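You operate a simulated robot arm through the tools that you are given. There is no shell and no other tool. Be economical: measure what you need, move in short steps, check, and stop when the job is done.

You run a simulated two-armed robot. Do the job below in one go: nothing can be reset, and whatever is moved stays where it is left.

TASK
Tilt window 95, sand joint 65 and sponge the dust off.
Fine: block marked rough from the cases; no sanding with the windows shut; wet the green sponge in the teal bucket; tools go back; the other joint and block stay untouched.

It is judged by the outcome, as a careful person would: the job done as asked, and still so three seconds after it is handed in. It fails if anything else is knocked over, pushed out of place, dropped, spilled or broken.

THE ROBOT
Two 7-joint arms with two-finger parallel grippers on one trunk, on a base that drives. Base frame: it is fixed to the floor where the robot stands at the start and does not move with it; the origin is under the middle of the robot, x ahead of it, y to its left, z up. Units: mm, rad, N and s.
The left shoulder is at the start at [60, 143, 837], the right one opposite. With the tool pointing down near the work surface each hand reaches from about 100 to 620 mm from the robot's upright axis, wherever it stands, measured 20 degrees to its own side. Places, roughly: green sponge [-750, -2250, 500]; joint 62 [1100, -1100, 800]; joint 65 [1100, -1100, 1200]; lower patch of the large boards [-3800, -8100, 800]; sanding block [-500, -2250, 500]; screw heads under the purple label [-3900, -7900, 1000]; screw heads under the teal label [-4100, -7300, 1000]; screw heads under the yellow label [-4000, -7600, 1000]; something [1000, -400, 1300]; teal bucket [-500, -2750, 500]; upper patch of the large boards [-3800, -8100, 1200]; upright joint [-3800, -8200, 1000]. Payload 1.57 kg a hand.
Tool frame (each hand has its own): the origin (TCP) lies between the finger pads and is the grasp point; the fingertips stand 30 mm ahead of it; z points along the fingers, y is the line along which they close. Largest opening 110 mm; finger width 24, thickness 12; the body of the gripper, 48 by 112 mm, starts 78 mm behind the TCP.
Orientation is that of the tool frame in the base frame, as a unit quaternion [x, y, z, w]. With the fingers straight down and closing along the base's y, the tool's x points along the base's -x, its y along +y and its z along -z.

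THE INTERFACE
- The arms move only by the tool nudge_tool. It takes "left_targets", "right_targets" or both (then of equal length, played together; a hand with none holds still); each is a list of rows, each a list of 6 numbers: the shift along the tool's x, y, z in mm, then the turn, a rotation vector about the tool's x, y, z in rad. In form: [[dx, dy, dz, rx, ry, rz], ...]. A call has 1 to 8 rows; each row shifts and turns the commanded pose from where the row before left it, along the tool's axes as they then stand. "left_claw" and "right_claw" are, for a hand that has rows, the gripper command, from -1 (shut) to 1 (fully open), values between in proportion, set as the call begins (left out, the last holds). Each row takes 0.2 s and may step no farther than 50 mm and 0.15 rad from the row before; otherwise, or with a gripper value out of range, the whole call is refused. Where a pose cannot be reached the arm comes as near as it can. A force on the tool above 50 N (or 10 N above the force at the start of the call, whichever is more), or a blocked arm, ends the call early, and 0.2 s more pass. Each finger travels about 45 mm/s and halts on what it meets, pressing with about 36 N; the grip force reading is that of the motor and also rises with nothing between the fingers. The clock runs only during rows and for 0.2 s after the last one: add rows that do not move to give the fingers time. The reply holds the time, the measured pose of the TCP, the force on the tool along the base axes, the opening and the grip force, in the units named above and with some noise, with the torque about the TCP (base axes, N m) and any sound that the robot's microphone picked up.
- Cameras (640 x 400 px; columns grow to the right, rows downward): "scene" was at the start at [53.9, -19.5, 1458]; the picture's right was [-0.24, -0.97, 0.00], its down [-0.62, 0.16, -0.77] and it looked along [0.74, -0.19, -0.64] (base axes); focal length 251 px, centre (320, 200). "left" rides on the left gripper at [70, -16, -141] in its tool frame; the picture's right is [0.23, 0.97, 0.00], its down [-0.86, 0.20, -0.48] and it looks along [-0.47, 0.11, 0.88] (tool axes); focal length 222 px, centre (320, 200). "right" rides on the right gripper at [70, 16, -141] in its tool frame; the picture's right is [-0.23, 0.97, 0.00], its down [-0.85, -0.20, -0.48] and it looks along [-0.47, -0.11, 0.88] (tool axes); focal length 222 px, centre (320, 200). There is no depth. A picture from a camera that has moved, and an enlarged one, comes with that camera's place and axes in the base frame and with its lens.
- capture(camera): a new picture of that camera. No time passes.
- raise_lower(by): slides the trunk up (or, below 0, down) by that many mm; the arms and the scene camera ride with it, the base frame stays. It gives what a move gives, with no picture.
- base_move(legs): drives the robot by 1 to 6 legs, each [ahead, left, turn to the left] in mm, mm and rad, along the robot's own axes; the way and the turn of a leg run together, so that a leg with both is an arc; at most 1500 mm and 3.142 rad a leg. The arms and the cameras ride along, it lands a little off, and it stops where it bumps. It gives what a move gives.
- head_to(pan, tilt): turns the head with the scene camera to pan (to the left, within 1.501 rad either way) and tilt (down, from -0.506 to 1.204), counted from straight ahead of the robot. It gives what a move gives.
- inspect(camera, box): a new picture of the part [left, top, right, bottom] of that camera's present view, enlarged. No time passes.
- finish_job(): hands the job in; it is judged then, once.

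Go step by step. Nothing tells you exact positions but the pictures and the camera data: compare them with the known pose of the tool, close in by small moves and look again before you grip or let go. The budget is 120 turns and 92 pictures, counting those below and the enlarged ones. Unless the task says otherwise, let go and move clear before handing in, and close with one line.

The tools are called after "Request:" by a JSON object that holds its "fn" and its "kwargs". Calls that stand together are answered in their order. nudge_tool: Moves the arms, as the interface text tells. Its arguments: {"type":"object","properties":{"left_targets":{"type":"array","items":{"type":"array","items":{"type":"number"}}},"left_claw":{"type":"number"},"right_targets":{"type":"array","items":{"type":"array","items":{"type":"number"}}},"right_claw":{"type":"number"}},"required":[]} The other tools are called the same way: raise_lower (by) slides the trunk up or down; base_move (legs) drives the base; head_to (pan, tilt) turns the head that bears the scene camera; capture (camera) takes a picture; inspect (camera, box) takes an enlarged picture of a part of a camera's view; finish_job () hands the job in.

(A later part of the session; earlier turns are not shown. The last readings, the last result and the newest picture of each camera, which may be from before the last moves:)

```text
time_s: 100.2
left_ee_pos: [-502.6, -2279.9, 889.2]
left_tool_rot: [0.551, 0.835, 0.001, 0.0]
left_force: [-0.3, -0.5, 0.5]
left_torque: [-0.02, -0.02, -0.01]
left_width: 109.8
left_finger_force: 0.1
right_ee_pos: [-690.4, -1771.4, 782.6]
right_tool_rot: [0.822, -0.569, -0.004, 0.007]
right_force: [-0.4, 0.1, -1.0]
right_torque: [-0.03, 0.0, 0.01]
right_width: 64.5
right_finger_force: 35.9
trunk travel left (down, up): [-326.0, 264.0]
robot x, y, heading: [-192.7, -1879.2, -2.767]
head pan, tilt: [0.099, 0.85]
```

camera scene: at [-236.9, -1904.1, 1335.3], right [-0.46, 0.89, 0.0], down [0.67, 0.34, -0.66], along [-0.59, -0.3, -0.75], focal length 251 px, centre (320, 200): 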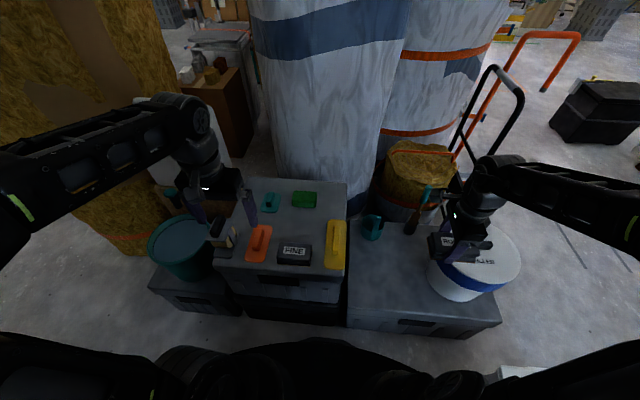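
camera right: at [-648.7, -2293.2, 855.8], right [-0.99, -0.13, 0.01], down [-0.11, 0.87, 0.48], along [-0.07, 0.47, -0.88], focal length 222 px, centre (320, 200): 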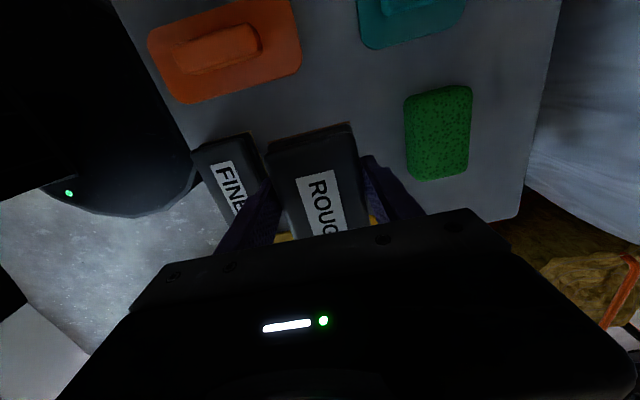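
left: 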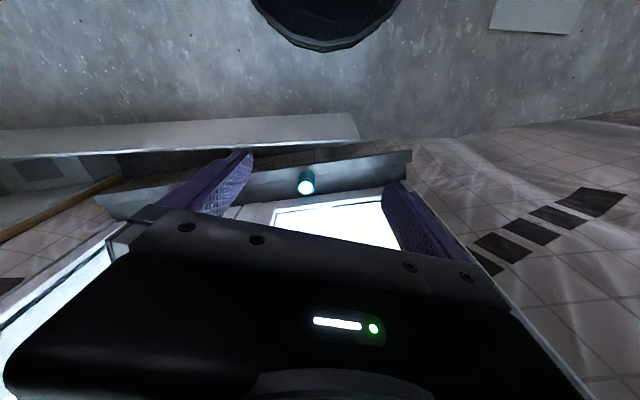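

Request:
{"fn": "nudge_tool", "kwargs": {"left_targets": [[22, -42, 0, 0, 0, 0], [22, -42, 0, 0, 0, 0], [22, -42, 0, 0, 0, 0], [22, -42, 0, 0, 0, 0], [23, -42, 0, 0, 0, 0], [23, -42, 0, 0, 0, 0], [0, 0, 45, 0, 0, 0], [0, 0, 45, 0, 0, 0]]}}

Request:
{"fn": "capture", "kwargs": {"camera": "left"}}

```text
time_s: 102.0
left_ee_pos: [-619.5, -2268.7, 798.2]
left_tool_rot: [0.552, 0.834, 0.001, -0.001]
left_force: [-0.1, -0.2, -0.4]
left_torque: [-0.02, -0.04, -0.01]
left_width: 110.2
left_finger_force: 0.1
left hand out of reach, approached as far as the arm can: row 3, 4, 5, 6
right_ee_pos: [-690.0, -1772.4, 782.6]
right_tool_rot: [0.822, -0.569, -0.003, 0.006]
right_force: [0.0, -0.1, -2.2]
right_torque: [-0.03, -0.01, 0.01]
right_width: 64.1
right_finger_force: 35.5
trunk travel left (down, up): [-326.0, 264.0]
robot x, y, heading: [-200.2, -1881.0, -2.765]
head pan, tilt: [0.099, 0.85]
```

```text
40 pictures are left
camera left: at [-662.1, -2212.2, 940.0], right [0.81, 0.59, 0.0], down [0.52, -0.71, 0.48], along [0.28, -0.38, -0.88], focal length 222 px, centre (320, 200)
```

left: 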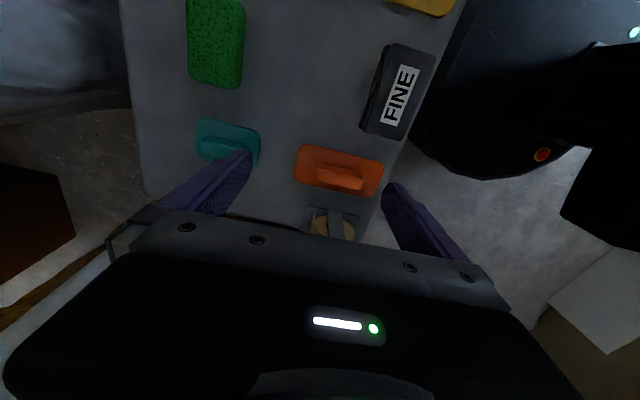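

Request:
{"fn": "nudge_tool", "kwargs": {"left_targets": [[0, 0, 45, 0, 0, 0], [20, -38, 5, 0, 0, 0], [20, -38, 5, 0, 0, 0], [20, -38, 0, 0, 0, 0], [18, -35, 0, 0, 0, 0]]}}

Request:
{"fn": "capture", "kwargs": {"camera": "left"}}

```text
time_s: 103.2
left_ee_pos: [-776.4, -2256.2, 744.6]
left_tool_rot: [0.552, 0.834, -0.001, -0.003]
left_force: [0.3, 0.8, 0.1]
left_torque: [-0.01, -0.01, 0.0]
left_width: 110.2
left_finger_force: 0.1
left hand out of reach, approached as far as the arm can: row 5
right_ee_pos: [-689.1, -1771.5, 783.6]
right_tool_rot: [0.822, -0.569, -0.004, 0.006]
right_force: [1.3, 0.2, -1.1]
right_torque: [-0.03, 0.0, -0.01]
right_width: 64.5
right_finger_force: 35.8
trunk travel left (down, up): [-326.0, 264.0]
robot x, y, heading: [-195.5, -1881.7, -2.766]
head pan, tilt: [0.099, 0.85]
```

```text
39 pictures are left
camera left: at [-818.1, -2199.2, 886.7], right [0.81, 0.59, 0.0], down [0.52, -0.71, 0.48], along [0.28, -0.39, -0.88], focal length 222 px, centre (320, 200)
```

left: 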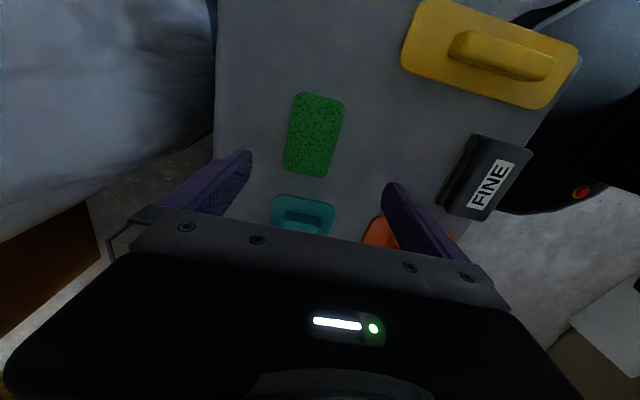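

Request:
{"fn": "nudge_tool", "kwargs": {"left_claw": 0.7, "left_targets": [[5, 0, 40, 0, 0, 0], [4, -10, 30, 0, 0, 0], [0, 0, 30, 0, 0, 0]]}}

Request:
{"fn": "capture", "kwargs": {"camera": "left"}}

```text
time_s: 104.0
left_ee_pos: [-789.1, -2253.5, 643.2]
left_tool_rot: [0.552, 0.834, 0.002, 0.0]
left_force: [-0.4, 0.2, -0.2]
left_torque: [-0.02, -0.02, 0.0]
left_width: 93.7
left_finger_force: 0.1
right_ee_pos: [-689.0, -1770.8, 783.0]
right_tool_rot: [0.822, -0.569, -0.003, 0.005]
right_force: [0.4, -1.4, -2.5]
right_torque: [-0.02, 0.0, -0.01]
right_width: 64.3
right_finger_force: 35.7
trunk travel left (down, up): [-326.0, 264.0]
robot x, y, heading: [-198.6, -1881.5, -2.763]
head pan, tilt: [0.099, 0.85]
```

```text
38 pictures are left
camera left: at [-832.4, -2195.2, 784.9], right [0.81, 0.59, 0.0], down [0.52, -0.71, 0.48], along [0.28, -0.38, -0.88], focal length 222 px, centre (320, 200)
```

left: 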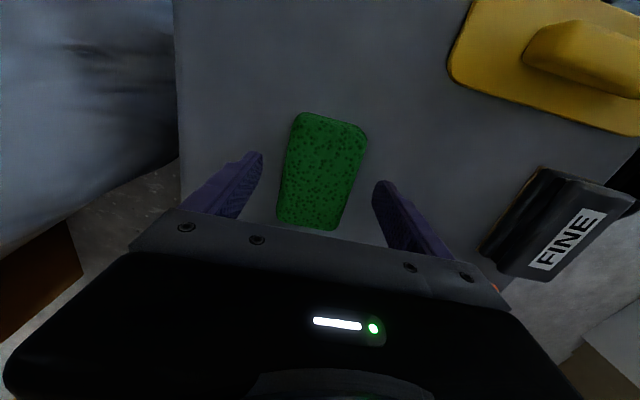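

Well centred. Descend 18 mm, close and lift.

Request:
{"fn": "nudge_tool", "kwargs": {"left_targets": [[0, 0, 18, 0, 0, 0]]}}

Request:
{"fn": "nudge_tool", "kwargs": {"left_claw": -1, "left_targets": [[0, 0, 0, 0, 0, 0], [0, 0, 0, 0, 0, 0], [0, 0, 0, 0, 0, 0], [0, 0, 0, 0, 0, 0]]}}

Request:
{"fn": "nudge_tool", "kwargs": {"left_targets": [[0, 0, -25, 0, 0, 0], [0, 0, -40, 0, 0, 0], [0, 10, -30, 0, 0, 0]]}}

Request:
{"fn": "capture", "kwargs": {"camera": "left"}}

```text
time_s: 104.4
left_ee_pos: [-789.9, -2252.8, 624.7]
left_tool_rot: [0.552, 0.834, 0.002, 0.0]
left_force: [0.0, 0.7, 0.4]
left_torque: [-0.01, -0.01, 0.0]
left_width: 93.3
left_finger_force: 0.0
right_ee_pos: [-689.8, -1772.2, 782.0]
right_tool_rot: [0.822, -0.569, -0.005, 0.005]
right_force: [-0.2, -1.2, -2.0]
right_torque: [-0.03, -0.01, 0.01]
right_width: 64.4
right_finger_force: 36.5
trunk travel left (down, up): [-326.0, 264.0]
robot x, y, heading: [-195.7, -1879.2, -2.768]
head pan, tilt: [0.099, 0.85]
```

```text
time_s: 105.4
left_ee_pos: [-789.9, -2251.1, 625.2]
left_tool_rot: [0.552, 0.834, 0.001, 0.0]
left_force: [-0.6, -0.1, 0.5]
left_torque: [0.0, 0.04, -0.01]
left_width: 58.9
left_finger_force: 31.5
right_ee_pos: [-690.4, -1772.4, 782.2]
right_tool_rot: [0.822, -0.57, -0.004, 0.006]
right_force: [1.1, -0.2, -0.9]
right_torque: [-0.04, -0.05, 0.02]
right_width: 64.0
right_finger_force: 36.4
trunk travel left (down, up): [-326.0, 264.0]
robot x, y, heading: [-198.1, -1878.9, -2.761]
head pan, tilt: [0.099, 0.85]
```

```text
time_s: 106.2
left_ee_pos: [-781.8, -2248.6, 721.4]
left_tool_rot: [0.552, 0.834, 0.001, 0.002]
left_force: [0.5, -0.5, -1.0]
left_torque: [0.02, 0.02, -0.04]
left_width: 58.8
left_finger_force: 35.8
right_ee_pos: [-689.6, -1770.3, 782.5]
right_tool_rot: [0.822, -0.569, -0.004, 0.006]
right_force: [0.0, -1.2, -1.7]
right_torque: [-0.01, 0.03, -0.04]
right_width: 64.5
right_finger_force: 35.9
trunk travel left (down, up): [-326.0, 264.0]
robot x, y, heading: [-194.8, -1882.4, -2.764]
head pan, tilt: [0.099, 0.85]
```

```text
37 pictures are left
camera left: at [-824.1, -2191.4, 862.8], right [0.81, 0.59, 0.0], down [0.52, -0.71, 0.48], along [0.28, -0.38, -0.88], focal length 222 px, centre (320, 200)
```

left: 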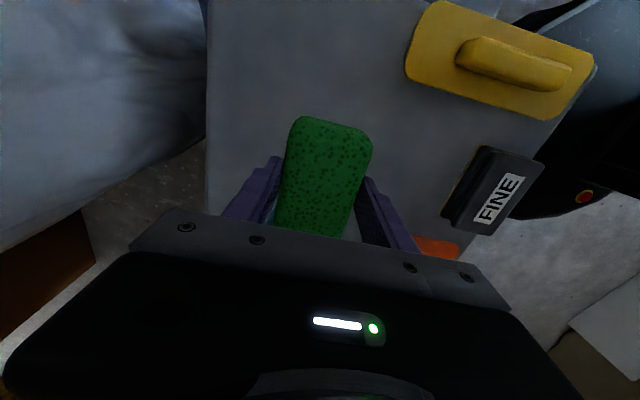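

Sponge held. Teal bucket centre ≈(-459, -2638), rim z≈466. Retract the left hand, back off a bit and slide left to it.

Request:
{"fn": "nudge_tool", "kwargs": {"left_targets": [[0, 40, -20, 0, 0, 0], [0, 45, -20, 0, 0, 0], [0, 45, 0, 0, 0, 0], [0, 45, 0, 0, 0, 0], [0, 40, 0, 0, 0, 0]]}}

Request:
{"fn": "base_move", "kwargs": {"legs": [[-60, 0, 0], [0, 450, 0]]}}

Request:
{"fn": "head_to", "kwargs": {"pan": 0.25, "tilt": 0.9}}

Request:
{"fn": "capture", "kwargs": {"camera": "scene"}}

```text
time_s: 107.4
left_ee_pos: [-584.3, -2164.1, 762.3]
left_tool_rot: [0.552, 0.834, 0.002, 0.0]
left_force: [1.2, -0.2, 0.2]
left_torque: [-0.02, -0.02, 0.02]
left_width: 58.6
left_finger_force: 35.9
right_ee_pos: [-690.0, -1770.4, 781.6]
right_tool_rot: [0.822, -0.569, -0.005, 0.006]
right_force: [-1.0, 0.6, -1.6]
right_torque: [-0.01, -0.01, -0.01]
right_width: 64.4
right_finger_force: 35.9
trunk travel left (down, up): [-326.0, 264.0]
robot x, y, heading: [-196.5, -1881.7, -2.769]
head pan, tilt: [0.099, 0.85]
```

```text
time_s: 110.7
left_ee_pos: [-360.9, -2565.9, 762.6]
left_tool_rot: [0.551, 0.834, 0.002, 0.0]
left_force: [-0.4, -0.3, 0.1]
left_torque: [0.07, -0.02, -0.01]
left_width: 58.4
left_finger_force: 36.2
right_ee_pos: [-467.2, -2173.3, 782.6]
right_tool_rot: [0.823, -0.568, -0.004, 0.006]
right_force: [-0.2, 0.8, -1.5]
right_torque: [-0.04, 0.01, -0.03]
right_width: 64.2
right_finger_force: 36.4
trunk travel left (down, up): [-326.0, 264.0]
robot x, y, heading: [29.0, -2282.5, -2.764]
head pan, tilt: [0.099, 0.85]
```

```text
time_s: 111.4
left_ee_pos: [-360.1, -2565.6, 761.6]
left_tool_rot: [0.551, 0.834, 0.002, 0.001]
left_force: [-0.2, -0.1, -1.1]
left_torque: [-0.01, 0.03, 0.03]
left_width: 58.7
left_finger_force: 36.3
right_ee_pos: [-467.3, -2173.8, 782.2]
right_tool_rot: [0.823, -0.568, -0.003, 0.007]
right_force: [0.9, 0.5, -1.3]
right_torque: [0.01, -0.03, 0.04]
right_width: 64.1
right_finger_force: 36.1
trunk travel left (down, up): [-326.0, 264.0]
robot x, y, heading: [26.1, -2281.9, -2.762]
head pan, tilt: [0.25, 0.901]
```

```text
36 pictures are left
camera scene: at [-6.0, -2313.5, 1331.5], right [-0.59, 0.81, 0.0], down [0.63, 0.46, -0.62], along [-0.5, -0.36, -0.78], focal length 251 px, centre (320, 200)
```

scene: 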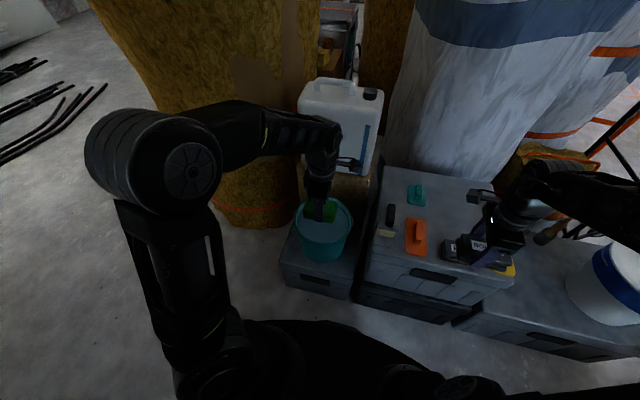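

Request:
{"fn": "nudge_tool", "kwargs": {"left_targets": [[-6, -38, 0, 0, 0, 0], [-6, -38, 20, 0, 0, 0], [-5, -38, 20, 0, 0, 0], [0, 0, 40, 0, 0, 0], [0, 0, 40, 0, 0, 0]]}}

Request:
{"fn": "capture", "kwargs": {"camera": "left"}}

```text
time_s: 112.6
left_ee_pos: [-458.8, -2625.4, 642.4]
left_tool_rot: [0.551, 0.834, 0.001, 0.0]
left_force: [-0.6, 0.9, 0.6]
left_torque: [-0.02, -0.01, -0.02]
left_width: 58.6
left_finger_force: 36.6
right_ee_pos: [-467.4, -2172.9, 782.8]
right_tool_rot: [0.823, -0.568, -0.003, 0.005]
right_force: [-0.4, 0.1, -1.1]
right_torque: [-0.02, 0.0, 0.02]
right_width: 64.3
right_finger_force: 35.7
trunk travel left (down, up): [-326.0, 264.0]
robot x, y, heading: [25.0, -2282.1, -2.759]
head pan, tilt: [0.25, 0.901]
```

```text
35 pictures are left
camera left: at [-502.1, -2568.8, 783.8], right [0.81, 0.59, 0.0], down [0.52, -0.71, 0.48], along [0.28, -0.38, -0.88], focal length 222 px, centre (320, 200)
```

left: 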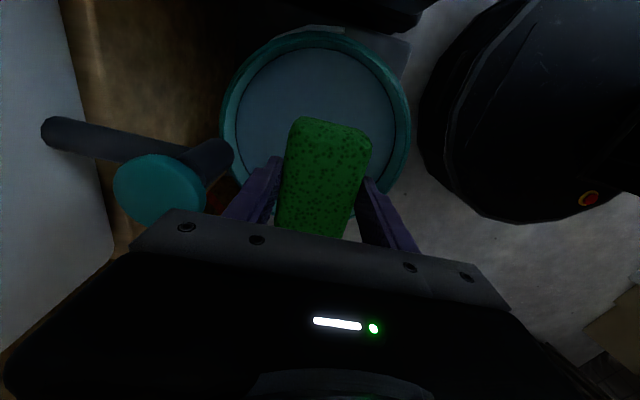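

The water tap is near the hand's front side, so I shift the hand 25 mm back and 20 mm right, still inside the bucket, and then dip.

Request:
{"fn": "nudge_tool", "kwargs": {"left_targets": [[20, 25, 0, 0, 0, 0], [0, 0, 35, 0, 0, 0], [0, 0, 35, 0, 0, 0], [0, 0, 30, 0, 0, 0]]}}

Request:
{"fn": "capture", "kwargs": {"camera": "left"}}

```text
time_s: 113.6
left_ee_pos: [-445.4, -2598.8, 540.5]
left_tool_rot: [0.551, 0.834, 0.001, 0.0]
left_force: [-0.1, 0.0, -1.0]
left_torque: [0.0, -0.02, 0.01]
left_width: 58.6
left_finger_force: 36.4
right_ee_pos: [-466.6, -2173.1, 782.3]
right_tool_rot: [0.823, -0.568, -0.004, 0.006]
right_force: [-0.2, 0.1, -1.1]
right_torque: [-0.01, -0.02, -0.01]
right_width: 64.3
right_finger_force: 36.1
trunk travel left (down, up): [-326.0, 264.0]
robot x, y, heading: [24.9, -2280.7, -2.763]
head pan, tilt: [0.25, 0.901]
```

```text
34 pictures are left
camera left: at [-487.2, -2541.2, 683.4], right [0.81, 0.59, 0.0], down [0.52, -0.71, 0.48], along [0.28, -0.38, -0.88], focal length 222 px, centre (320, 200)
```

left: 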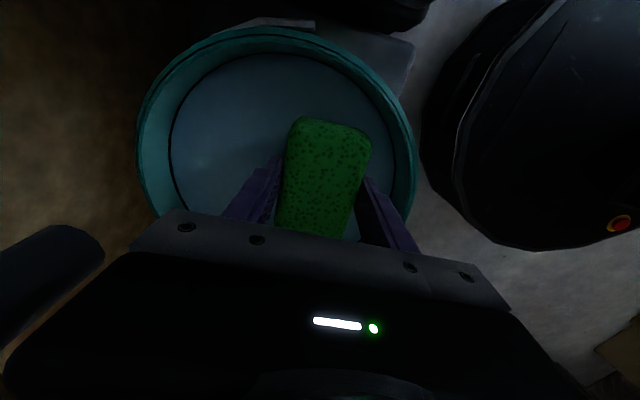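

Dip the sponge slowly.

Request:
{"fn": "nudge_tool", "kwargs": {"left_targets": [[4, -12, 25, 0, 0, 0], [0, 0, 25, 0, 0, 0], [0, 0, 20, 0, 0, 0], [0, 0, 15, 0, 0, 0], [0, 0, 0, 0, 0, 0], [0, 0, 0, 0, 0, 0]]}}

Request:
{"fn": "capture", "kwargs": {"camera": "left"}}

```text
time_s: 115.0
left_ee_pos: [-455.3, -2598.6, 456.8]
left_tool_rot: [0.551, 0.834, 0.002, 0.0]
left_force: [-0.4, -0.4, -0.2]
left_torque: [0.01, -0.04, 0.04]
left_width: 58.6
left_finger_force: 36.4
right_ee_pos: [-467.6, -2172.3, 782.2]
right_tool_rot: [0.823, -0.568, -0.004, 0.005]
right_force: [-0.3, -0.3, -0.7]
right_torque: [-0.03, -0.01, 0.01]
right_width: 64.0
right_finger_force: 36.2
trunk travel left (down, up): [-326.0, 264.0]
robot x, y, heading: [26.5, -2282.3, -2.764]
head pan, tilt: [0.25, 0.901]
```

```text
33 pictures are left
camera left: at [-499.0, -2542.0, 598.9], right [0.81, 0.59, 0.0], down [0.52, -0.71, 0.48], along [0.28, -0.38, -0.88], focal length 222 px, centre (320, 200)
```

left: 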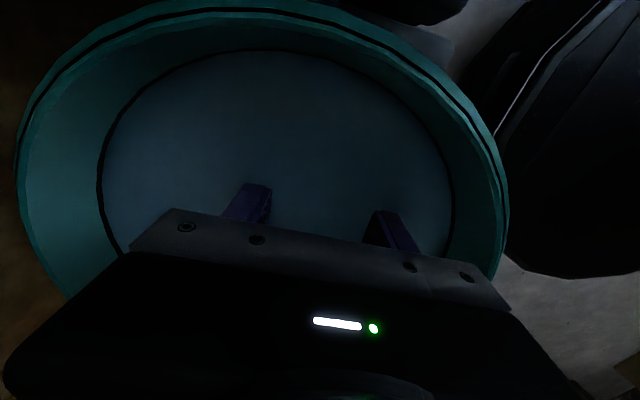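

The sponge is fully under water. Lift it slowly and let it drip over the bucket.

Request:
{"fn": "nudge_tool", "kwargs": {"left_targets": [[0, 0, -20, 0, 0, 0], [0, 0, -25, 0, 0, 0], [0, 0, -30, 0, 0, 0], [0, 0, -20, 0, 0, 0], [0, 0, 0, 0, 0, 0], [0, 0, 0, 0, 0, 0], [0, 0, 0, 0, 0, 0], [0, 0, 0, 0, 0, 0]]}}

Request:
{"fn": "capture", "kwargs": {"camera": "left"}}

```text
time_s: 116.8
left_ee_pos: [-457.2, -2598.4, 554.0]
left_tool_rot: [0.551, 0.834, 0.002, -0.001]
left_force: [-0.1, 0.5, 1.0]
left_torque: [-0.02, 0.01, 0.0]
left_width: 58.5
left_finger_force: 36.5
right_ee_pos: [-466.3, -2173.0, 782.8]
right_tool_rot: [0.823, -0.568, -0.004, 0.006]
right_force: [0.6, -0.3, -0.7]
right_torque: [-0.03, 0.01, -0.01]
right_width: 64.3
right_finger_force: 35.7
trunk travel left (down, up): [-326.0, 264.0]
robot x, y, heading: [30.0, -2285.5, -2.764]
head pan, tilt: [0.25, 0.901]
```

```text
32 pictures are left
camera left: at [-499.5, -2542.1, 694.3], right [0.81, 0.59, 0.0], down [0.52, -0.71, 0.48], along [0.28, -0.38, -0.88], focal length 222 px, centre (320, 200)
```

left: 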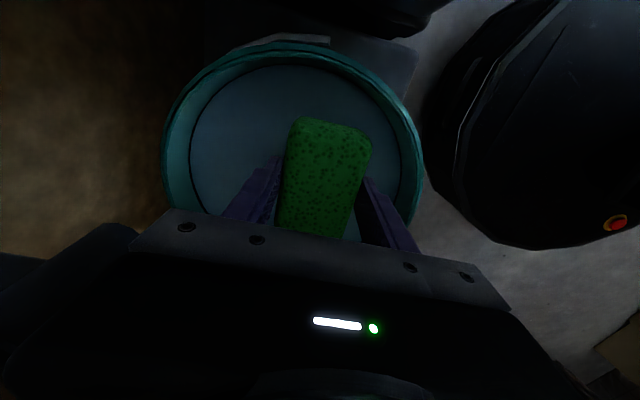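

The sponge is wet. Lift it, back away, turn around towards the wall, and raise the trunk.

Request:
{"fn": "nudge_tool", "kwargs": {"left_targets": [[0, 10, -45, 0, 0, 0], [0, 20, -45, 0, 0, 0], [0, 20, -45, 0, 0, 0], [0, 20, -45, 0, 0, 0]]}}

Request:
{"fn": "base_move", "kwargs": {"legs": [[-200, 0, 0], [-360, -190, 0], [0, 0, 1.57]]}}

Request:
{"fn": "base_move", "kwargs": {"legs": [[0, 0, 1.56]]}}

Request:
{"fn": "raise_lower", "kwargs": {"by": 250}}

Request:
{"fn": "head_to", "kwargs": {"pan": 0.3, "tilt": 0.4}}

Request:
{"fn": "capture", "kwargs": {"camera": "scene"}}

```text
time_s: 117.8
left_ee_pos: [-392.0, -2569.5, 730.9]
left_tool_rot: [0.552, 0.834, 0.002, 0.0]
left_force: [-0.2, -0.2, -0.3]
left_torque: [0.0, -0.02, -0.01]
left_width: 58.5
left_finger_force: 36.3
right_ee_pos: [-467.6, -2172.4, 783.7]
right_tool_rot: [0.824, -0.567, -0.003, 0.005]
right_force: [0.2, 0.2, -1.3]
right_torque: [-0.03, -0.01, 0.02]
right_width: 64.1
right_finger_force: 36.3
trunk travel left (down, up): [-326.0, 264.0]
robot x, y, heading: [26.5, -2283.6, -2.764]
head pan, tilt: [0.25, 0.901]
```

```text
time_s: 125.3
left_ee_pos: [761.6, -2320.4, 731.1]
left_tool_rot: [-0.195, 0.981, 0.001, -0.002]
left_force: [0.0, 0.2, -1.6]
left_torque: [-0.04, -0.01, 0.01]
left_width: 58.6
left_finger_force: 35.4
right_ee_pos: [365.1, -2390.6, 783.1]
right_tool_rot: [0.985, 0.174, 0.002, 0.007]
right_force: [0.7, -0.3, -1.0]
right_torque: [0.01, -0.01, 0.04]
right_width: 64.2
right_finger_force: 35.9
trunk travel left (down, up): [-326.0, 264.0]
robot x, y, heading: [477.4, -1895.8, -1.206]
head pan, tilt: [0.25, 0.901]
```

```text
time_s: 129.5
left_ee_pos: [905.8, -1623.0, 732.1]
left_tool_rot: [0.825, -0.565, -0.001, 0.001]
left_force: [-0.3, 0.4, 0.9]
left_torque: [0.01, -0.01, 0.0]
left_width: 58.4
left_finger_force: 35.7
right_ee_pos: [969.0, -2021.9, 783.7]
right_tool_rot: [0.582, 0.813, 0.006, 0.004]
right_force: [0.5, 0.4, -0.7]
right_torque: [-0.01, 0.02, -0.01]
right_width: 64.3
right_finger_force: 35.6
trunk travel left (down, up): [-326.0, 264.0]
robot x, y, heading: [474.3, -1898.3, 0.34]
head pan, tilt: [0.25, 0.901]
```

```text
time_s: 132.1
left_ee_pos: [907.3, -1623.7, 981.8]
left_tool_rot: [0.825, -0.565, 0.0, 0.002]
left_force: [-0.8, -0.6, 0.3]
left_torque: [0.01, 0.0, -0.02]
left_width: 58.5
left_finger_force: 36.7
right_ee_pos: [967.3, -2023.7, 1032.3]
right_tool_rot: [0.582, 0.813, 0.004, 0.003]
right_force: [0.8, 0.4, -1.7]
right_torque: [0.02, 0.02, -0.03]
right_width: 64.3
right_finger_force: 36.1
trunk travel left (down, up): [-576.0, 14.0]
robot x, y, heading: [480.1, -1897.3, 0.34]
head pan, tilt: [0.25, 0.901]
```

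```text
time_s: 133.0
left_ee_pos: [906.9, -1623.4, 982.1]
left_tool_rot: [0.825, -0.565, 0.0, 0.002]
left_force: [0.8, -0.3, 0.0]
left_torque: [-0.02, -0.02, 0.0]
left_width: 58.7
left_finger_force: 36.5
right_ee_pos: [967.9, -2022.5, 1032.8]
right_tool_rot: [0.582, 0.813, 0.005, 0.004]
right_force: [-0.5, -0.7, -2.0]
right_torque: [-0.03, 0.02, -0.01]
right_width: 64.2
right_finger_force: 35.7
trunk travel left (down, up): [-576.0, 14.0]
robot x, y, heading: [479.7, -1899.0, 0.341]
head pan, tilt: [0.3, 0.4]
```

```text
31 pictures are left
camera scene: at [525.8, -1851.6, 1624.4], right [0.6, -0.8, 0.0], down [-0.31, -0.23, -0.92], along [0.74, 0.55, -0.39], focal length 251 px, centre (320, 200)
```

scene: 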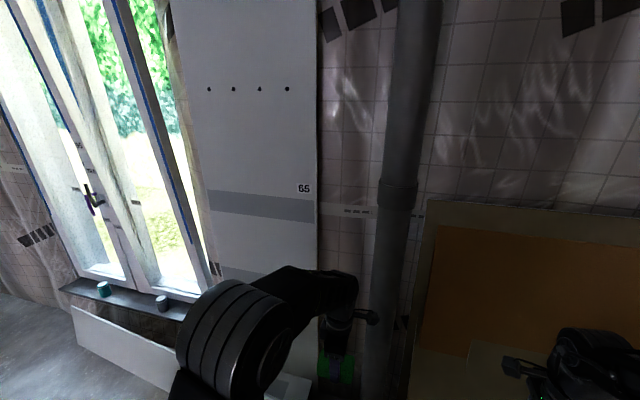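

Band 65: z≈1196, from s≈1177 to 1665 along the wall, wall ~668 along its normal. I straighten, approach to ~690 mm off the wall and slide left to the band.

Request:
{"fn": "base_move", "kwargs": {"legs": [[0, 0, 0.027], [215, 0, 0], [0, 545, 0]]}}

Request:
{"fn": "head_to", "kwargs": {"pan": 0, "tilt": 0.5}}

Request:
{"fn": "capture", "kwargs": {"camera": "scene"}}

```text
time_s: 137.7
left_ee_pos: [900.6, -1029.6, 981.7]
left_tool_rot: [0.833, -0.553, -0.001, 0.002]
left_force: [-1.2, -0.2, 0.2]
left_torque: [-0.03, 0.0, 0.01]
left_width: 58.6
left_finger_force: 35.9
right_ee_pos: [974.1, -1427.0, 1032.3]
right_tool_rot: [0.57, 0.822, 0.005, 0.004]
right_force: [0.2, 0.5, -1.1]
right_torque: [0.0, -0.01, 0.01]
right_width: 64.5
right_finger_force: 36.5
trunk travel left (down, up): [-576.0, 14.0]
robot x, y, heading: [481.2, -1316.2, 0.372]
head pan, tilt: [0.3, 0.4]
```

```text
time_s: 138.5
left_ee_pos: [902.4, -1031.2, 981.3]
left_tool_rot: [0.833, -0.553, 0.0, 0.002]
left_force: [0.2, -0.5, -1.5]
left_torque: [-0.03, 0.02, -0.02]
left_width: 58.5
left_finger_force: 36.3
right_ee_pos: [974.6, -1428.0, 1032.7]
right_tool_rot: [0.57, 0.822, 0.005, 0.003]
right_force: [0.4, 0.1, -1.5]
right_torque: [0.03, 0.01, 0.01]
right_width: 64.3
right_finger_force: 36.2
trunk travel left (down, up): [-576.0, 14.0]
robot x, y, heading: [483.1, -1314.6, 0.37]
head pan, tilt: [0.0, 0.499]
```

```text
30 pictures are left
camera scene: at [540.0, -1293.6, 1615.4], right [0.36, -0.93, 0.0], down [-0.45, -0.17, -0.88], along [0.82, 0.32, -0.48], focal length 251 px, centre (320, 200)
```

scene: 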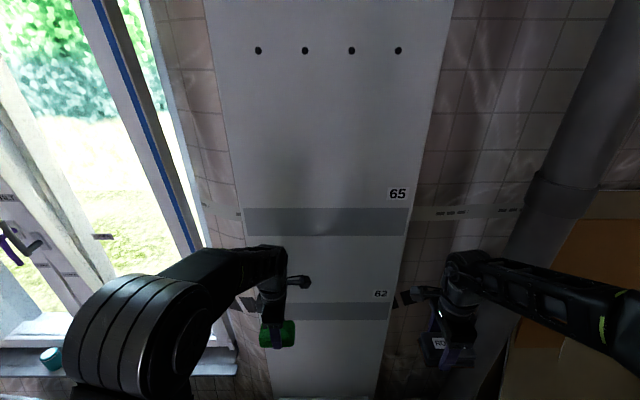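

Band 65 spans z 1145–1245, s 1173–1671. I orient the block with its long side vertical: yaw back −90°, then pitch the tool to face the wall.

Request:
{"fn": "nudge_tool", "kwargs": {"right_targets": [[0, 0, 0, 0, 0, -0.15], [0, 0, 0, 0, 0, -0.15], [0, 0, 0, 0, 0, -0.15], [0, 0, 0, 0, 0, -0.15], [0, 0, 0, 0, 0, -0.15], [0, 0, 0, 0, 0, -0.15], [0, 0, 0, 0, 0, -0.15], [0, 0, 0, 0, 0, -0.15]]}}

Request:
{"fn": "nudge_tool", "kwargs": {"right_targets": [[0, 0, 0, 0, 0, -0.15], [0, 0, 0, 0, 0, -0.15], [0, 0, 0, 0, 0, -0.07], [0, 0, 0, 0, -0.143, 0], [0, 0, 0, 0, -0.143, 0], [0, 0, 0, 0, -0.143, 0], [0, 0, 0, 0, -0.143, 0], [0, 0, 0, 0, -0.143, 0]]}}

Request:
{"fn": "nudge_tool", "kwargs": {"right_targets": [[0, 0, 0, 0, -0.143, 0], [0, 0, 0, 0, -0.143, 0], [0, 0, 0, 0, -0.143, 0], [0, 0, 0, 0, -0.143, 0], [0, 0, 0, 0, -0.143, 0], [0, 0, 0, 0, -0.141, 0]]}}

Request:
{"fn": "capture", "kwargs": {"camera": "scene"}}

Request:
{"fn": "inspect", "kwargs": {"camera": "scene", "box": [0, 150, 140, 300]}}

```text
time_s: 140.3
left_ee_pos: [901.2, -1031.9, 980.9]
left_tool_rot: [0.832, -0.554, 0.0, 0.001]
left_force: [0.2, 0.0, -1.0]
left_torque: [0.03, 0.01, -0.01]
left_width: 58.8
left_finger_force: 35.9
right_ee_pos: [975.4, -1428.7, 1032.0]
right_tool_rot: [0.006, 1.0, 0.003, 0.006]
right_force: [-0.3, 0.0, -1.1]
right_torque: [0.03, 0.01, 0.0]
right_width: 64.2
right_finger_force: 36.1
trunk travel left (down, up): [-576.0, 14.0]
robot x, y, heading: [481.2, -1318.2, 0.368]
head pan, tilt: [0.0, 0.499]
```

```text
time_s: 142.1
left_ee_pos: [902.4, -1030.5, 980.5]
left_tool_rot: [0.833, -0.554, 0.0, 0.002]
left_force: [-0.6, -0.1, -0.9]
left_torque: [-0.02, 0.01, -0.02]
left_width: 58.6
left_finger_force: 36.0
right_ee_pos: [996.7, -1428.5, 1041.0]
right_tool_rot: [-0.166, 0.92, 0.064, 0.349]
right_force: [0.6, -1.0, -1.4]
right_torque: [-0.04, 0.05, -0.03]
right_width: 64.4
right_finger_force: 36.0
right hand out of reach, approached as far as the arm can: row 8
trunk travel left (down, up): [-576.0, 14.0]
robot x, y, heading: [478.9, -1314.6, 0.371]
head pan, tilt: [0.0, 0.499]
```

```text
time_s: 143.5
left_ee_pos: [899.0, -1033.7, 982.8]
left_tool_rot: [0.833, -0.553, 0.001, 0.001]
left_force: [0.2, 1.0, 1.5]
left_torque: [0.03, -0.07, -0.02]
left_width: 58.7
left_finger_force: 35.4
right_ee_pos: [1088.7, -1418.8, 1109.1]
right_tool_rot: [-0.123, 0.691, 0.126, 0.701]
right_force: [-0.1, -1.6, -1.0]
right_torque: [-0.01, 0.02, 0.01]
right_width: 64.4
right_finger_force: 36.2
right hand out of reach, approached as far as the arm can: row 1, 2, 3, 4, 5, 6
trunk travel left (down, up): [-576.0, 14.0]
robot x, y, heading: [480.7, -1316.1, 0.371]
head pan, tilt: [0.0, 0.499]
```

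```text
29 pictures are left
camera scene: at [536.9, -1296.1, 1615.4], right [0.36, -0.93, 0.0], down [-0.44, -0.17, -0.88], along [0.82, 0.32, -0.48], focal length 251 px, centre (320, 200)
```

scene: 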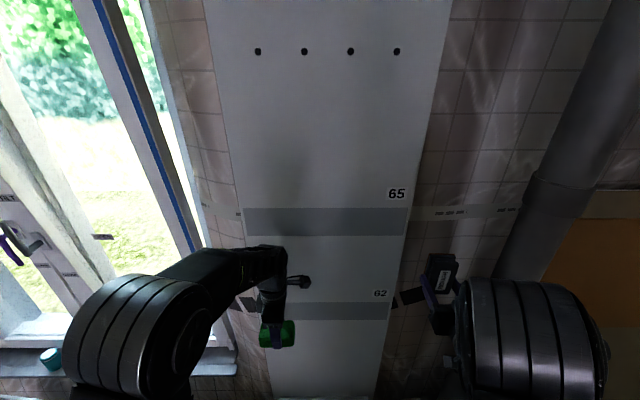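

```text
2.67 times, centred on (70, 225) of scene
camera zoom: at [536.9, -1296.1, 1615.4], right [0.36, -0.93, 0.0], down [-0.44, -0.17, -0.88], along [0.82, 0.32, -0.48], focal length 670 px, centre (987, 133)
```

zoom: 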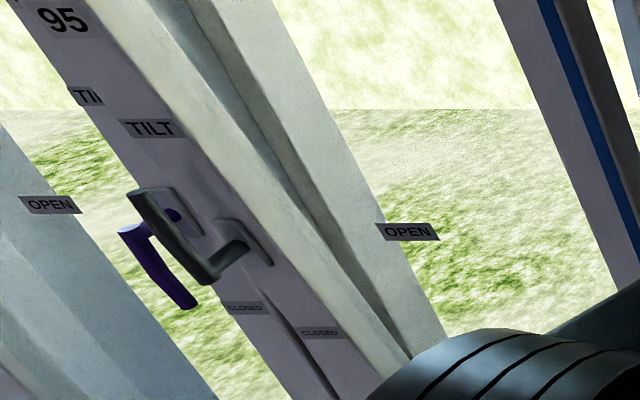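

Window lever verified up at TILT. Block now faces the wall. Move to the band's right end at z 1196 and approach.

Request:
{"fn": "nudge_tool", "kwargs": {"right_targets": [[-29, 25, 0, 0, 0, 0], [-29, 25, 0, 0, 0, 0], [-29, 26, 10, 0, 0, 0], [0, 0, 35, 0, 0, 0], [0, 0, 35, 0, 0, 0]]}}

Request:
{"fn": "inspect", "kwargs": {"camera": "scene", "box": [340, 160, 500, 280]}}

```text
time_s: 144.7
left_ee_pos: [902.6, -1029.3, 980.8]
left_tool_rot: [0.833, -0.554, 0.0, 0.001]
left_force: [0.5, 0.3, -0.5]
left_torque: [-0.05, 0.0, 0.0]
left_width: 58.6
left_finger_force: 35.7
right_ee_pos: [1147.9, -1305.3, 1206.7]
right_tool_rot: [-0.126, 0.694, 0.126, 0.697]
right_force: [-0.1, 0.0, -1.9]
right_torque: [-0.03, 0.01, 0.0]
right_width: 64.5
right_finger_force: 35.9
right hand out of reach, approached as far as the arm can: row 1, 2, 5
trunk travel left (down, up): [-576.0, 14.0]
robot x, y, heading: [481.0, -1318.7, 0.372]
head pan, tilt: [0.0, 0.499]
```

```text
3.33 times, centred on (420, 220) of scene
camera zoom: at [540.2, -1292.0, 1615.3], right [0.36, -0.93, 0.0], down [-0.45, -0.18, -0.88], along [0.82, 0.32, -0.48], focal length 837 px, centre (-13, 133)
```

zoom: 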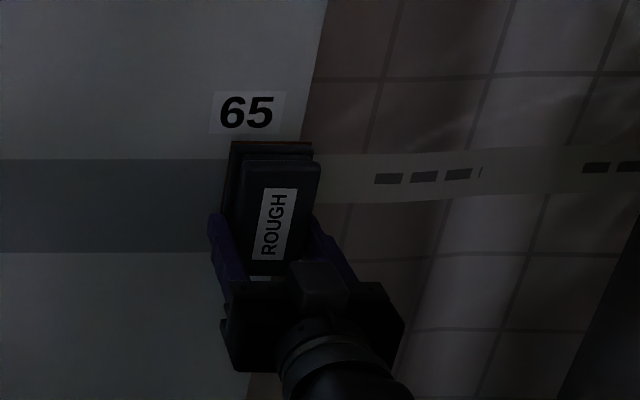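

Lower the hand 11 mm and bring the base 20 mm closer, then creep into contact with the arm.

Request:
{"fn": "base_move", "kwargs": {"legs": [[20, 0, 0]]}}

Request:
{"fn": "nudge_tool", "kwargs": {"right_targets": [[10, 0, 0, 0, 0, 0], [0, 0, 3, 0, 0, 0], [0, 0, 3, 0, 0, 0], [0, 0, 3, 0, 0, 0]]}}

```text
time_s: 145.5
left_ee_pos: [921.3, -1023.2, 980.0]
left_tool_rot: [0.833, -0.554, -0.001, 0.002]
left_force: [0.7, -0.2, -0.4]
left_torque: [-0.01, 0.06, 0.02]
left_width: 58.9
left_finger_force: 35.5
right_ee_pos: [1167.0, -1298.3, 1206.3]
right_tool_rot: [-0.125, 0.694, 0.126, 0.697]
right_force: [0.5, 0.7, -1.7]
right_torque: [-0.01, -0.05, -0.01]
right_width: 64.3
right_finger_force: 36.2
trunk travel left (down, up): [-576.0, 14.0]
robot x, y, heading: [500.7, -1309.1, 0.371]
head pan, tilt: [0.0, 0.499]
```

```text
time_s: 146.5
left_ee_pos: [920.0, -1023.4, 982.0]
left_tool_rot: [0.833, -0.553, 0.0, 0.003]
left_force: [-0.1, -0.7, 0.0]
left_torque: [-0.03, -0.02, 0.0]
left_width: 58.4
left_finger_force: 35.7
right_ee_pos: [1173.3, -1298.5, 1203.3]
right_tool_rot: [-0.127, 0.697, 0.126, 0.694]
right_force: [-0.7, -0.7, -1.2]
right_torque: [-0.03, 0.03, -0.01]
right_width: 64.5
right_finger_force: 36.3
right hand out of reach, approached as far as the arm can: row 1
trunk travel left (down, up): [-576.0, 14.0]
robot x, y, heading: [497.0, -1308.0, 0.369]
head pan, tilt: [0.0, 0.499]
```

Request:
{"fn": "nudge_tool", "kwargs": {"right_targets": [[0, 0, 3, 0, 0, 0], [0, 0, 3, 0, 0, 0], [0, 0, 2, 0, 0, 0]]}}

Request:
{"fn": "inspect", "kwargs": {"camera": "scene", "box": [340, 160, 500, 280]}}

```text
time_s: 147.3
left_ee_pos: [916.7, -1024.8, 981.8]
left_tool_rot: [0.833, -0.554, 0.001, 0.0]
left_force: [-0.4, 0.5, 0.5]
left_torque: [-0.01, 0.01, 0.01]
left_width: 58.7
left_finger_force: 35.8
right_ee_pos: [1176.0, -1297.9, 1204.6]
right_tool_rot: [-0.126, 0.698, 0.124, 0.694]
right_force: [-37.0, -8.3, -16.2]
right_torque: [-0.3, 0.36, 0.54]
right_width: 64.4
right_finger_force: 36.3
trunk travel left (down, up): [-576.0, 14.0]
robot x, y, heading: [498.5, -1311.2, 0.372]
head pan, tilt: [0.0, 0.499]
```

```text
3.33 times, centred on (420, 220) of scene
camera zoom: at [552.8, -1287.9, 1615.3], right [0.36, -0.93, 0.0], down [-0.44, -0.17, -0.88], along [0.82, 0.32, -0.48], focal length 837 px, centre (-13, 133)
```

zoom: 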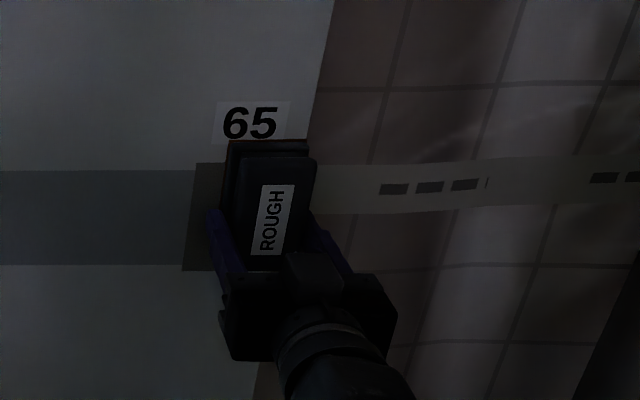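

Contact made and a sanded patch is already visible across the band's height. Ease the pressure and stroke left.

Request:
{"fn": "nudge_tool", "kwargs": {"right_targets": [[0, 0, -2, 0, 0, 0], [0, 15, 0, 0, 0, 0], [0, 18, 0, 0, 0, 0], [0, 18, 0, 0, 0, 0], [0, 18, 0, 0, 0, 0], [0, 18, 0, 0, 0, 0]]}}

Request:
{"fn": "inspect", "kwargs": {"camera": "scene", "box": [230, 160, 430, 280]}}

```text
time_s: 148.7
left_ee_pos: [919.4, -1024.2, 982.3]
left_tool_rot: [0.833, -0.553, 0.002, 0.001]
left_force: [-0.5, 0.4, -0.6]
left_torque: [-0.02, 0.0, -0.02]
left_width: 58.6
left_finger_force: 36.3
right_ee_pos: [1145.4, -1221.5, 1226.4]
right_tool_rot: [-0.127, 0.696, 0.127, 0.695]
right_force: [-13.0, -11.2, -2.1]
right_torque: [0.08, -0.13, -0.73]
right_width: 64.0
right_finger_force: 36.1
right hand out of reach, approached as far as the arm can: row 2, 3, 4, 5, 6
trunk travel left (down, up): [-576.0, 14.0]
robot x, y, heading: [500.1, -1309.7, 0.372]
head pan, tilt: [0.0, 0.499]
```

```text
3.20 times, centred on (330, 220) of scene
camera zoom: at [555.7, -1288.1, 1615.5], right [0.36, -0.93, 0.0], down [-0.44, -0.17, -0.88], along [0.82, 0.32, -0.48], focal length 804 px, centre (288, 136)
```

zoom: 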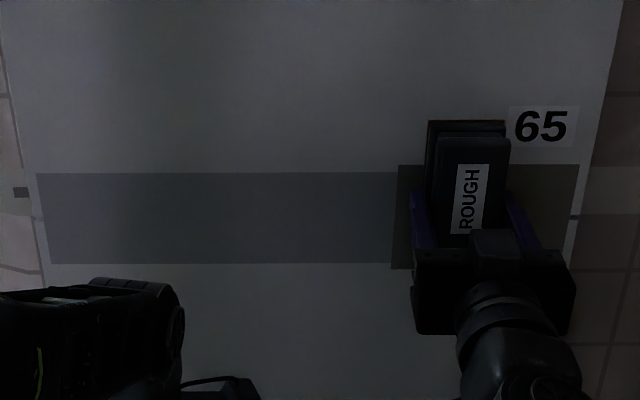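

Sanding works, but the arm drifted upward (too cramped). Lift off, back the base 70 mm so the arm is more extended, and re-approach.

Request:
{"fn": "nudge_tool", "kwargs": {"right_targets": [[0, 0, -8, 0, 0, 0]]}}

Request:
{"fn": "base_move", "kwargs": {"legs": [[-80, 0, 0]]}}

Request:
{"fn": "nudge_tool", "kwargs": {"right_targets": [[10, 0, 25, 0, 0, 0], [13, 0, 25, 0, 0, 0], [0, 0, 15, 0, 0, 0]]}}

```text
time_s: 149.1
left_ee_pos: [920.3, -1022.9, 982.1]
left_tool_rot: [0.833, -0.553, 0.0, 0.001]
left_force: [0.0, -0.7, 0.5]
left_torque: [-0.01, -0.02, 0.02]
left_width: 58.4
left_finger_force: 36.4
right_ee_pos: [1141.5, -1221.5, 1226.9]
right_tool_rot: [-0.128, 0.695, 0.128, 0.695]
right_force: [-0.6, 0.3, -1.2]
right_torque: [-0.05, 0.05, 0.0]
right_width: 64.4
right_finger_force: 35.6
trunk travel left (down, up): [-576.0, 14.0]
robot x, y, heading: [501.0, -1308.9, 0.377]
head pan, tilt: [0.0, 0.499]
```

```text
time_s: 150.2
left_ee_pos: [844.5, -1053.4, 981.9]
left_tool_rot: [0.833, -0.553, 0.001, 0.001]
left_force: [0.5, 0.1, -0.5]
left_torque: [-0.01, -0.06, 0.02]
left_width: 58.7
left_finger_force: 36.4
right_ee_pos: [1064.8, -1252.7, 1226.2]
right_tool_rot: [-0.128, 0.696, 0.127, 0.695]
right_force: [-0.5, 0.5, -0.2]
right_torque: [-0.01, 0.03, -0.02]
right_width: 64.4
right_finger_force: 35.4
trunk travel left (down, up): [-576.0, 14.0]
robot x, y, heading: [427.5, -1338.3, 0.373]
head pan, tilt: [0.0, 0.499]
```

```text
time_s: 151.0
left_ee_pos: [845.2, -1052.1, 980.9]
left_tool_rot: [0.833, -0.553, 0.0, 0.002]
left_force: [-0.4, 0.3, -0.1]
left_torque: [0.03, 0.01, 0.01]
left_width: 58.5
left_finger_force: 36.0
right_ee_pos: [1128.6, -1234.9, 1225.0]
right_tool_rot: [-0.128, 0.699, 0.127, 0.693]
right_force: [0.9, 0.1, -1.3]
right_torque: [0.02, 0.02, -0.01]
right_width: 64.2
right_finger_force: 36.3
right hand out of reach, approached as far as the arm can: row 1, 2
trunk travel left (down, up): [-576.0, 14.0]
robot x, y, heading: [421.7, -1339.6, 0.377]
head pan, tilt: [0.0, 0.499]
```

The arm resists going lower relative to the shoulder, so I lower the trunk 70 mm and let the hand work relatively higher.

Request:
{"fn": "raise_lower", "kwargs": {"by": -70}}

Request:
{"fn": "nudge_tool", "kwargs": {"right_targets": [[-20, 0, 0, 0, 0, 0], [-20, 0, 0, 0, 0, 0]]}}

Request:
{"fn": "nudge_tool", "kwargs": {"right_targets": [[0, 15, 0, 0, 0, 0], [0, -15, 0, 0, 0, 0]]}}

```text
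time_s: 152.1
left_ee_pos: [845.6, -1053.2, 912.3]
left_tool_rot: [0.833, -0.554, -0.001, 0.002]
left_force: [-0.4, 0.0, -0.9]
left_torque: [0.0, 0.01, -0.02]
left_width: 58.9
left_finger_force: 36.4
right_ee_pos: [1126.7, -1234.8, 1154.4]
right_tool_rot: [-0.127, 0.699, 0.126, 0.692]
right_force: [-0.3, 0.7, -2.1]
right_torque: [-0.01, 0.0, 0.01]
right_width: 64.2
right_finger_force: 35.8
trunk travel left (down, up): [-506.0, 84.0]
robot x, y, heading: [426.1, -1337.9, 0.372]
head pan, tilt: [0.0, 0.499]
```

```text
time_s: 152.7
left_ee_pos: [845.0, -1052.0, 910.0]
left_tool_rot: [0.833, -0.554, -0.001, 0.002]
left_force: [-0.2, 0.1, 0.4]
left_torque: [-0.01, 0.01, -0.01]
left_width: 58.5
left_finger_force: 36.2
right_ee_pos: [1127.4, -1234.2, 1194.2]
right_tool_rot: [-0.127, 0.699, 0.126, 0.692]
right_force: [0.1, 0.3, -2.2]
right_torque: [0.0, 0.03, 0.01]
right_width: 64.2
right_finger_force: 36.0
trunk travel left (down, up): [-506.0, 84.0]
robot x, y, heading: [425.0, -1338.5, 0.372]
head pan, tilt: [0.0, 0.499]
```

```text
time_s: 153.2
left_ee_pos: [844.9, -1053.8, 910.2]
left_tool_rot: [0.833, -0.554, 0.0, 0.002]
left_force: [0.0, -0.1, 0.2]
left_torque: [0.0, 0.0, -0.01]
left_width: 58.8
left_finger_force: 35.6
right_ee_pos: [1127.9, -1235.8, 1194.9]
right_tool_rot: [-0.127, 0.699, 0.126, 0.693]
right_force: [-0.1, -0.1, -0.8]
right_torque: [-0.03, 0.04, -0.02]
right_width: 64.2
right_finger_force: 35.9
trunk travel left (down, up): [-506.0, 84.0]
robot x, y, heading: [425.3, -1340.8, 0.376]
head pan, tilt: [0.0, 0.499]
```

Free now, at z 1195. Go back to the right end, make contact and stroke left.

Request:
{"fn": "nudge_tool", "kwargs": {"right_targets": [[0, -40, 0, 0, 0, 0], [0, -40, 0, 0, 0, 0], [0, 0, 15, 0, 0, 0], [0, 0, 5, 0, 0, 0], [0, 0, 3, 0, 0, 0], [0, 0, 2, 0, 0, 0]]}}

```text
time_s: 154.7
left_ee_pos: [844.4, -1052.6, 911.9]
left_tool_rot: [0.833, -0.553, 0.0, 0.001]
left_force: [0.0, -0.6, 0.1]
left_torque: [0.0, 0.0, -0.01]
left_width: 58.6
left_finger_force: 36.1
right_ee_pos: [1178.2, -1301.0, 1196.2]
right_tool_rot: [-0.128, 0.699, 0.126, 0.692]
right_force: [-14.7, -3.7, -6.2]
right_torque: [0.16, -0.93, 0.03]
right_width: 64.3
right_finger_force: 36.2
trunk travel left (down, up): [-506.0, 84.0]
robot x, y, heading: [422.5, -1337.1, 0.376]
head pan, tilt: [0.0, 0.499]
```

Request:
{"fn": "nudge_tool", "kwargs": {"right_targets": [[0, 20, 0, 0, 0, 0], [0, 20, 0, 0, 0, 0], [0, 20, 0, 0, 0, 0], [0, 20, 0, 0, 0, 0], [0, 20, 0, 0, 0, 0], [0, 20, 0, 0, 0, 0], [0, 20, 0, 0, 0, 0], [0, 20, 0, 0, 0, 0]]}}

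Request:
{"fn": "nudge_tool", "kwargs": {"right_targets": [[0, 20, 0, 0, 0, 0], [0, 20, 0, 0, 0, 0], [0, 20, 0, 0, 0, 0], [0, 20, 0, 0, 0, 0]]}}

Request:
{"fn": "capture", "kwargs": {"camera": "scene"}}

```text
time_s: 156.4
left_ee_pos: [842.0, -1053.8, 913.3]
left_tool_rot: [0.833, -0.554, 0.0, 0.0]
left_force: [-0.5, -0.2, -1.0]
left_torque: [0.01, -0.04, 0.0]
left_width: 58.8
left_finger_force: 36.2
right_ee_pos: [1120.3, -1154.7, 1196.9]
right_tool_rot: [-0.126, 0.698, 0.126, 0.694]
right_force: [-24.0, -17.9, -2.1]
right_torque: [-0.29, 0.29, -0.42]
right_width: 64.1
right_finger_force: 35.3
trunk travel left (down, up): [-506.0, 84.0]
robot x, y, heading: [426.3, -1339.2, 0.378]
head pan, tilt: [0.0, 0.499]
```

```text
time_s: 157.4
left_ee_pos: [842.2, -1055.3, 913.7]
left_tool_rot: [0.833, -0.553, 0.0, -0.002]
left_force: [-0.2, 0.3, 0.2]
left_torque: [0.01, -0.03, -0.02]
left_width: 58.5
left_finger_force: 35.4
right_ee_pos: [1091.5, -1080.7, 1198.0]
right_tool_rot: [-0.126, 0.698, 0.127, 0.693]
right_force: [-29.6, -25.2, -2.0]
right_torque: [-0.09, 0.06, -0.37]
right_width: 64.5
right_finger_force: 36.0
trunk travel left (down, up): [-506.0, 84.0]
robot x, y, heading: [424.6, -1341.8, 0.374]
head pan, tilt: [0.0, 0.499]
```

```text
24 pictures are left
camera scene: at [478.1, -1320.1, 1545.6], right [0.36, -0.93, 0.0], down [-0.44, -0.17, -0.88], along [0.82, 0.32, -0.47], focal length 251 px, centre (320, 200)
```

scene: 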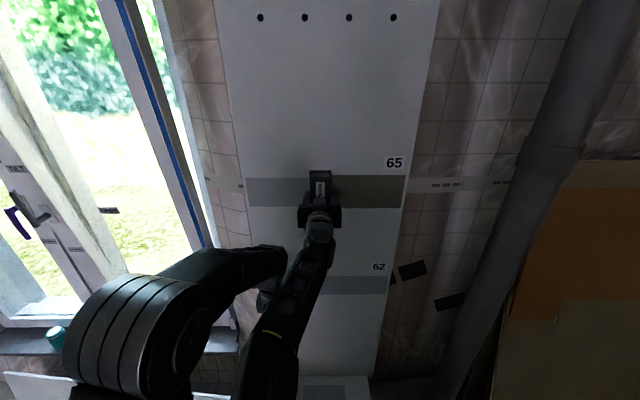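

Works well; halfway done. Move the left hand (sponge) left and down to clear the path for the right arm.

Request:
{"fn": "nudge_tool", "kwargs": {"left_targets": [[-42, 0, 20, 0, 0, 0], [-42, 0, 20, 0, 0, 0], [-42, 0, 20, 0, 0, 0], [-42, 0, 20, 0, 0, 0]]}}

Request:
{"fn": "nudge_tool", "kwargs": {"right_targets": [[0, 18, -1, 0, 0, 0], [0, 20, 0, 0, 0, 0], [0, 20, 0, 0, 0, 0], [0, 20, 0, 0, 0, 0], [0, 20, 0, 0, 0, 0]]}}

Request:
{"fn": "capture", "kwargs": {"camera": "scene"}}

```text
time_s: 158.4
left_ee_pos: [775.8, -899.3, 833.8]
left_tool_rot: [0.833, -0.554, 0.001, 0.0]
left_force: [-0.2, 0.9, -0.6]
left_torque: [-0.02, -0.01, 0.01]
left_width: 58.5
left_finger_force: 36.4
right_ee_pos: [1091.9, -1080.5, 1196.5]
right_tool_rot: [-0.127, 0.697, 0.127, 0.694]
right_force: [-29.0, -23.7, -3.2]
right_torque: [-0.02, 0.0, -0.51]
right_width: 64.5
right_finger_force: 35.6
trunk travel left (down, up): [-506.0, 84.0]
robot x, y, heading: [432.1, -1338.9, 0.373]
head pan, tilt: [0.0, 0.499]
```

```text
time_s: 159.7
left_ee_pos: [777.2, -899.8, 834.6]
left_tool_rot: [0.833, -0.553, 0.0, -0.001]
left_force: [0.9, 0.4, 0.8]
left_torque: [0.0, 0.01, 0.0]
left_width: 58.7
left_finger_force: 36.7
right_ee_pos: [1055.9, -988.1, 1199.3]
right_tool_rot: [-0.128, 0.701, 0.127, 0.69]
right_force: [-27.5, -21.6, -2.9]
right_torque: [0.16, -0.11, -0.27]
right_width: 64.1
right_finger_force: 35.9
trunk travel left (down, up): [-506.0, 84.0]
robot x, y, heading: [425.2, -1336.8, 0.373]
head pan, tilt: [0.0, 0.499]
```

```text
23 pictures are left
camera scene: at [478.6, -1319.4, 1545.5], right [0.36, -0.93, 0.0], down [-0.44, -0.17, -0.88], along [0.82, 0.32, -0.48], focal length 251 px, centre (320, 200)
```

scene: 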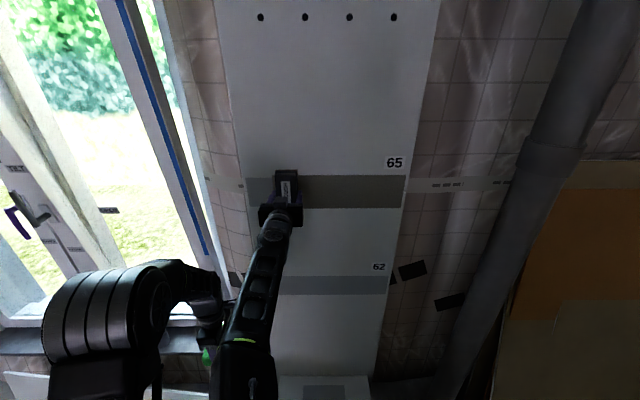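

Request:
{"fn": "nudge_tool", "kwargs": {"right_targets": [[0, 20, -0.5, 0, 0, 0], [0, 20, 0, 0, 0, 0], [0, 20, 0, 0, 0, 0], [0, 20, 0, 0, 0, 0], [0, 18, 0, 0, 0, 0]]}}

Request:
{"fn": "inspect", "kwargs": {"camera": "scene", "box": [230, 140, 430, 260]}}

```text
time_s: 160.8
left_ee_pos: [776.8, -900.1, 834.0]
left_tool_rot: [0.833, -0.553, 0.001, 0.0]
left_force: [-0.1, 0.0, -0.4]
left_torque: [0.05, 0.01, -0.01]
left_width: 58.7
left_finger_force: 36.0
right_ee_pos: [1019.2, -896.9, 1204.3]
right_tool_rot: [-0.127, 0.697, 0.129, 0.694]
right_force: [-30.3, -25.7, -1.8]
right_torque: [0.24, 0.09, -0.31]
right_width: 64.2
right_finger_force: 36.3
right hand out of reach, approached as far as the arm can: row 1
trunk travel left (down, up): [-506.0, 84.0]
robot x, y, heading: [428.0, -1339.3, 0.371]
head pan, tilt: [0.0, 0.499]
```

```text
3.20 times, centred on (330, 200) of scene
camera zoom: at [478.2, -1320.0, 1545.6], right [0.36, -0.93, 0.0], down [-0.44, -0.17, -0.88], along [0.82, 0.32, -0.47], focal length 804 px, centre (288, 200)
```

zoom: 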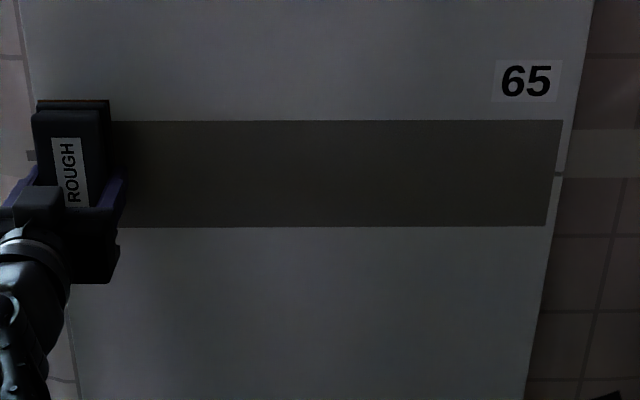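

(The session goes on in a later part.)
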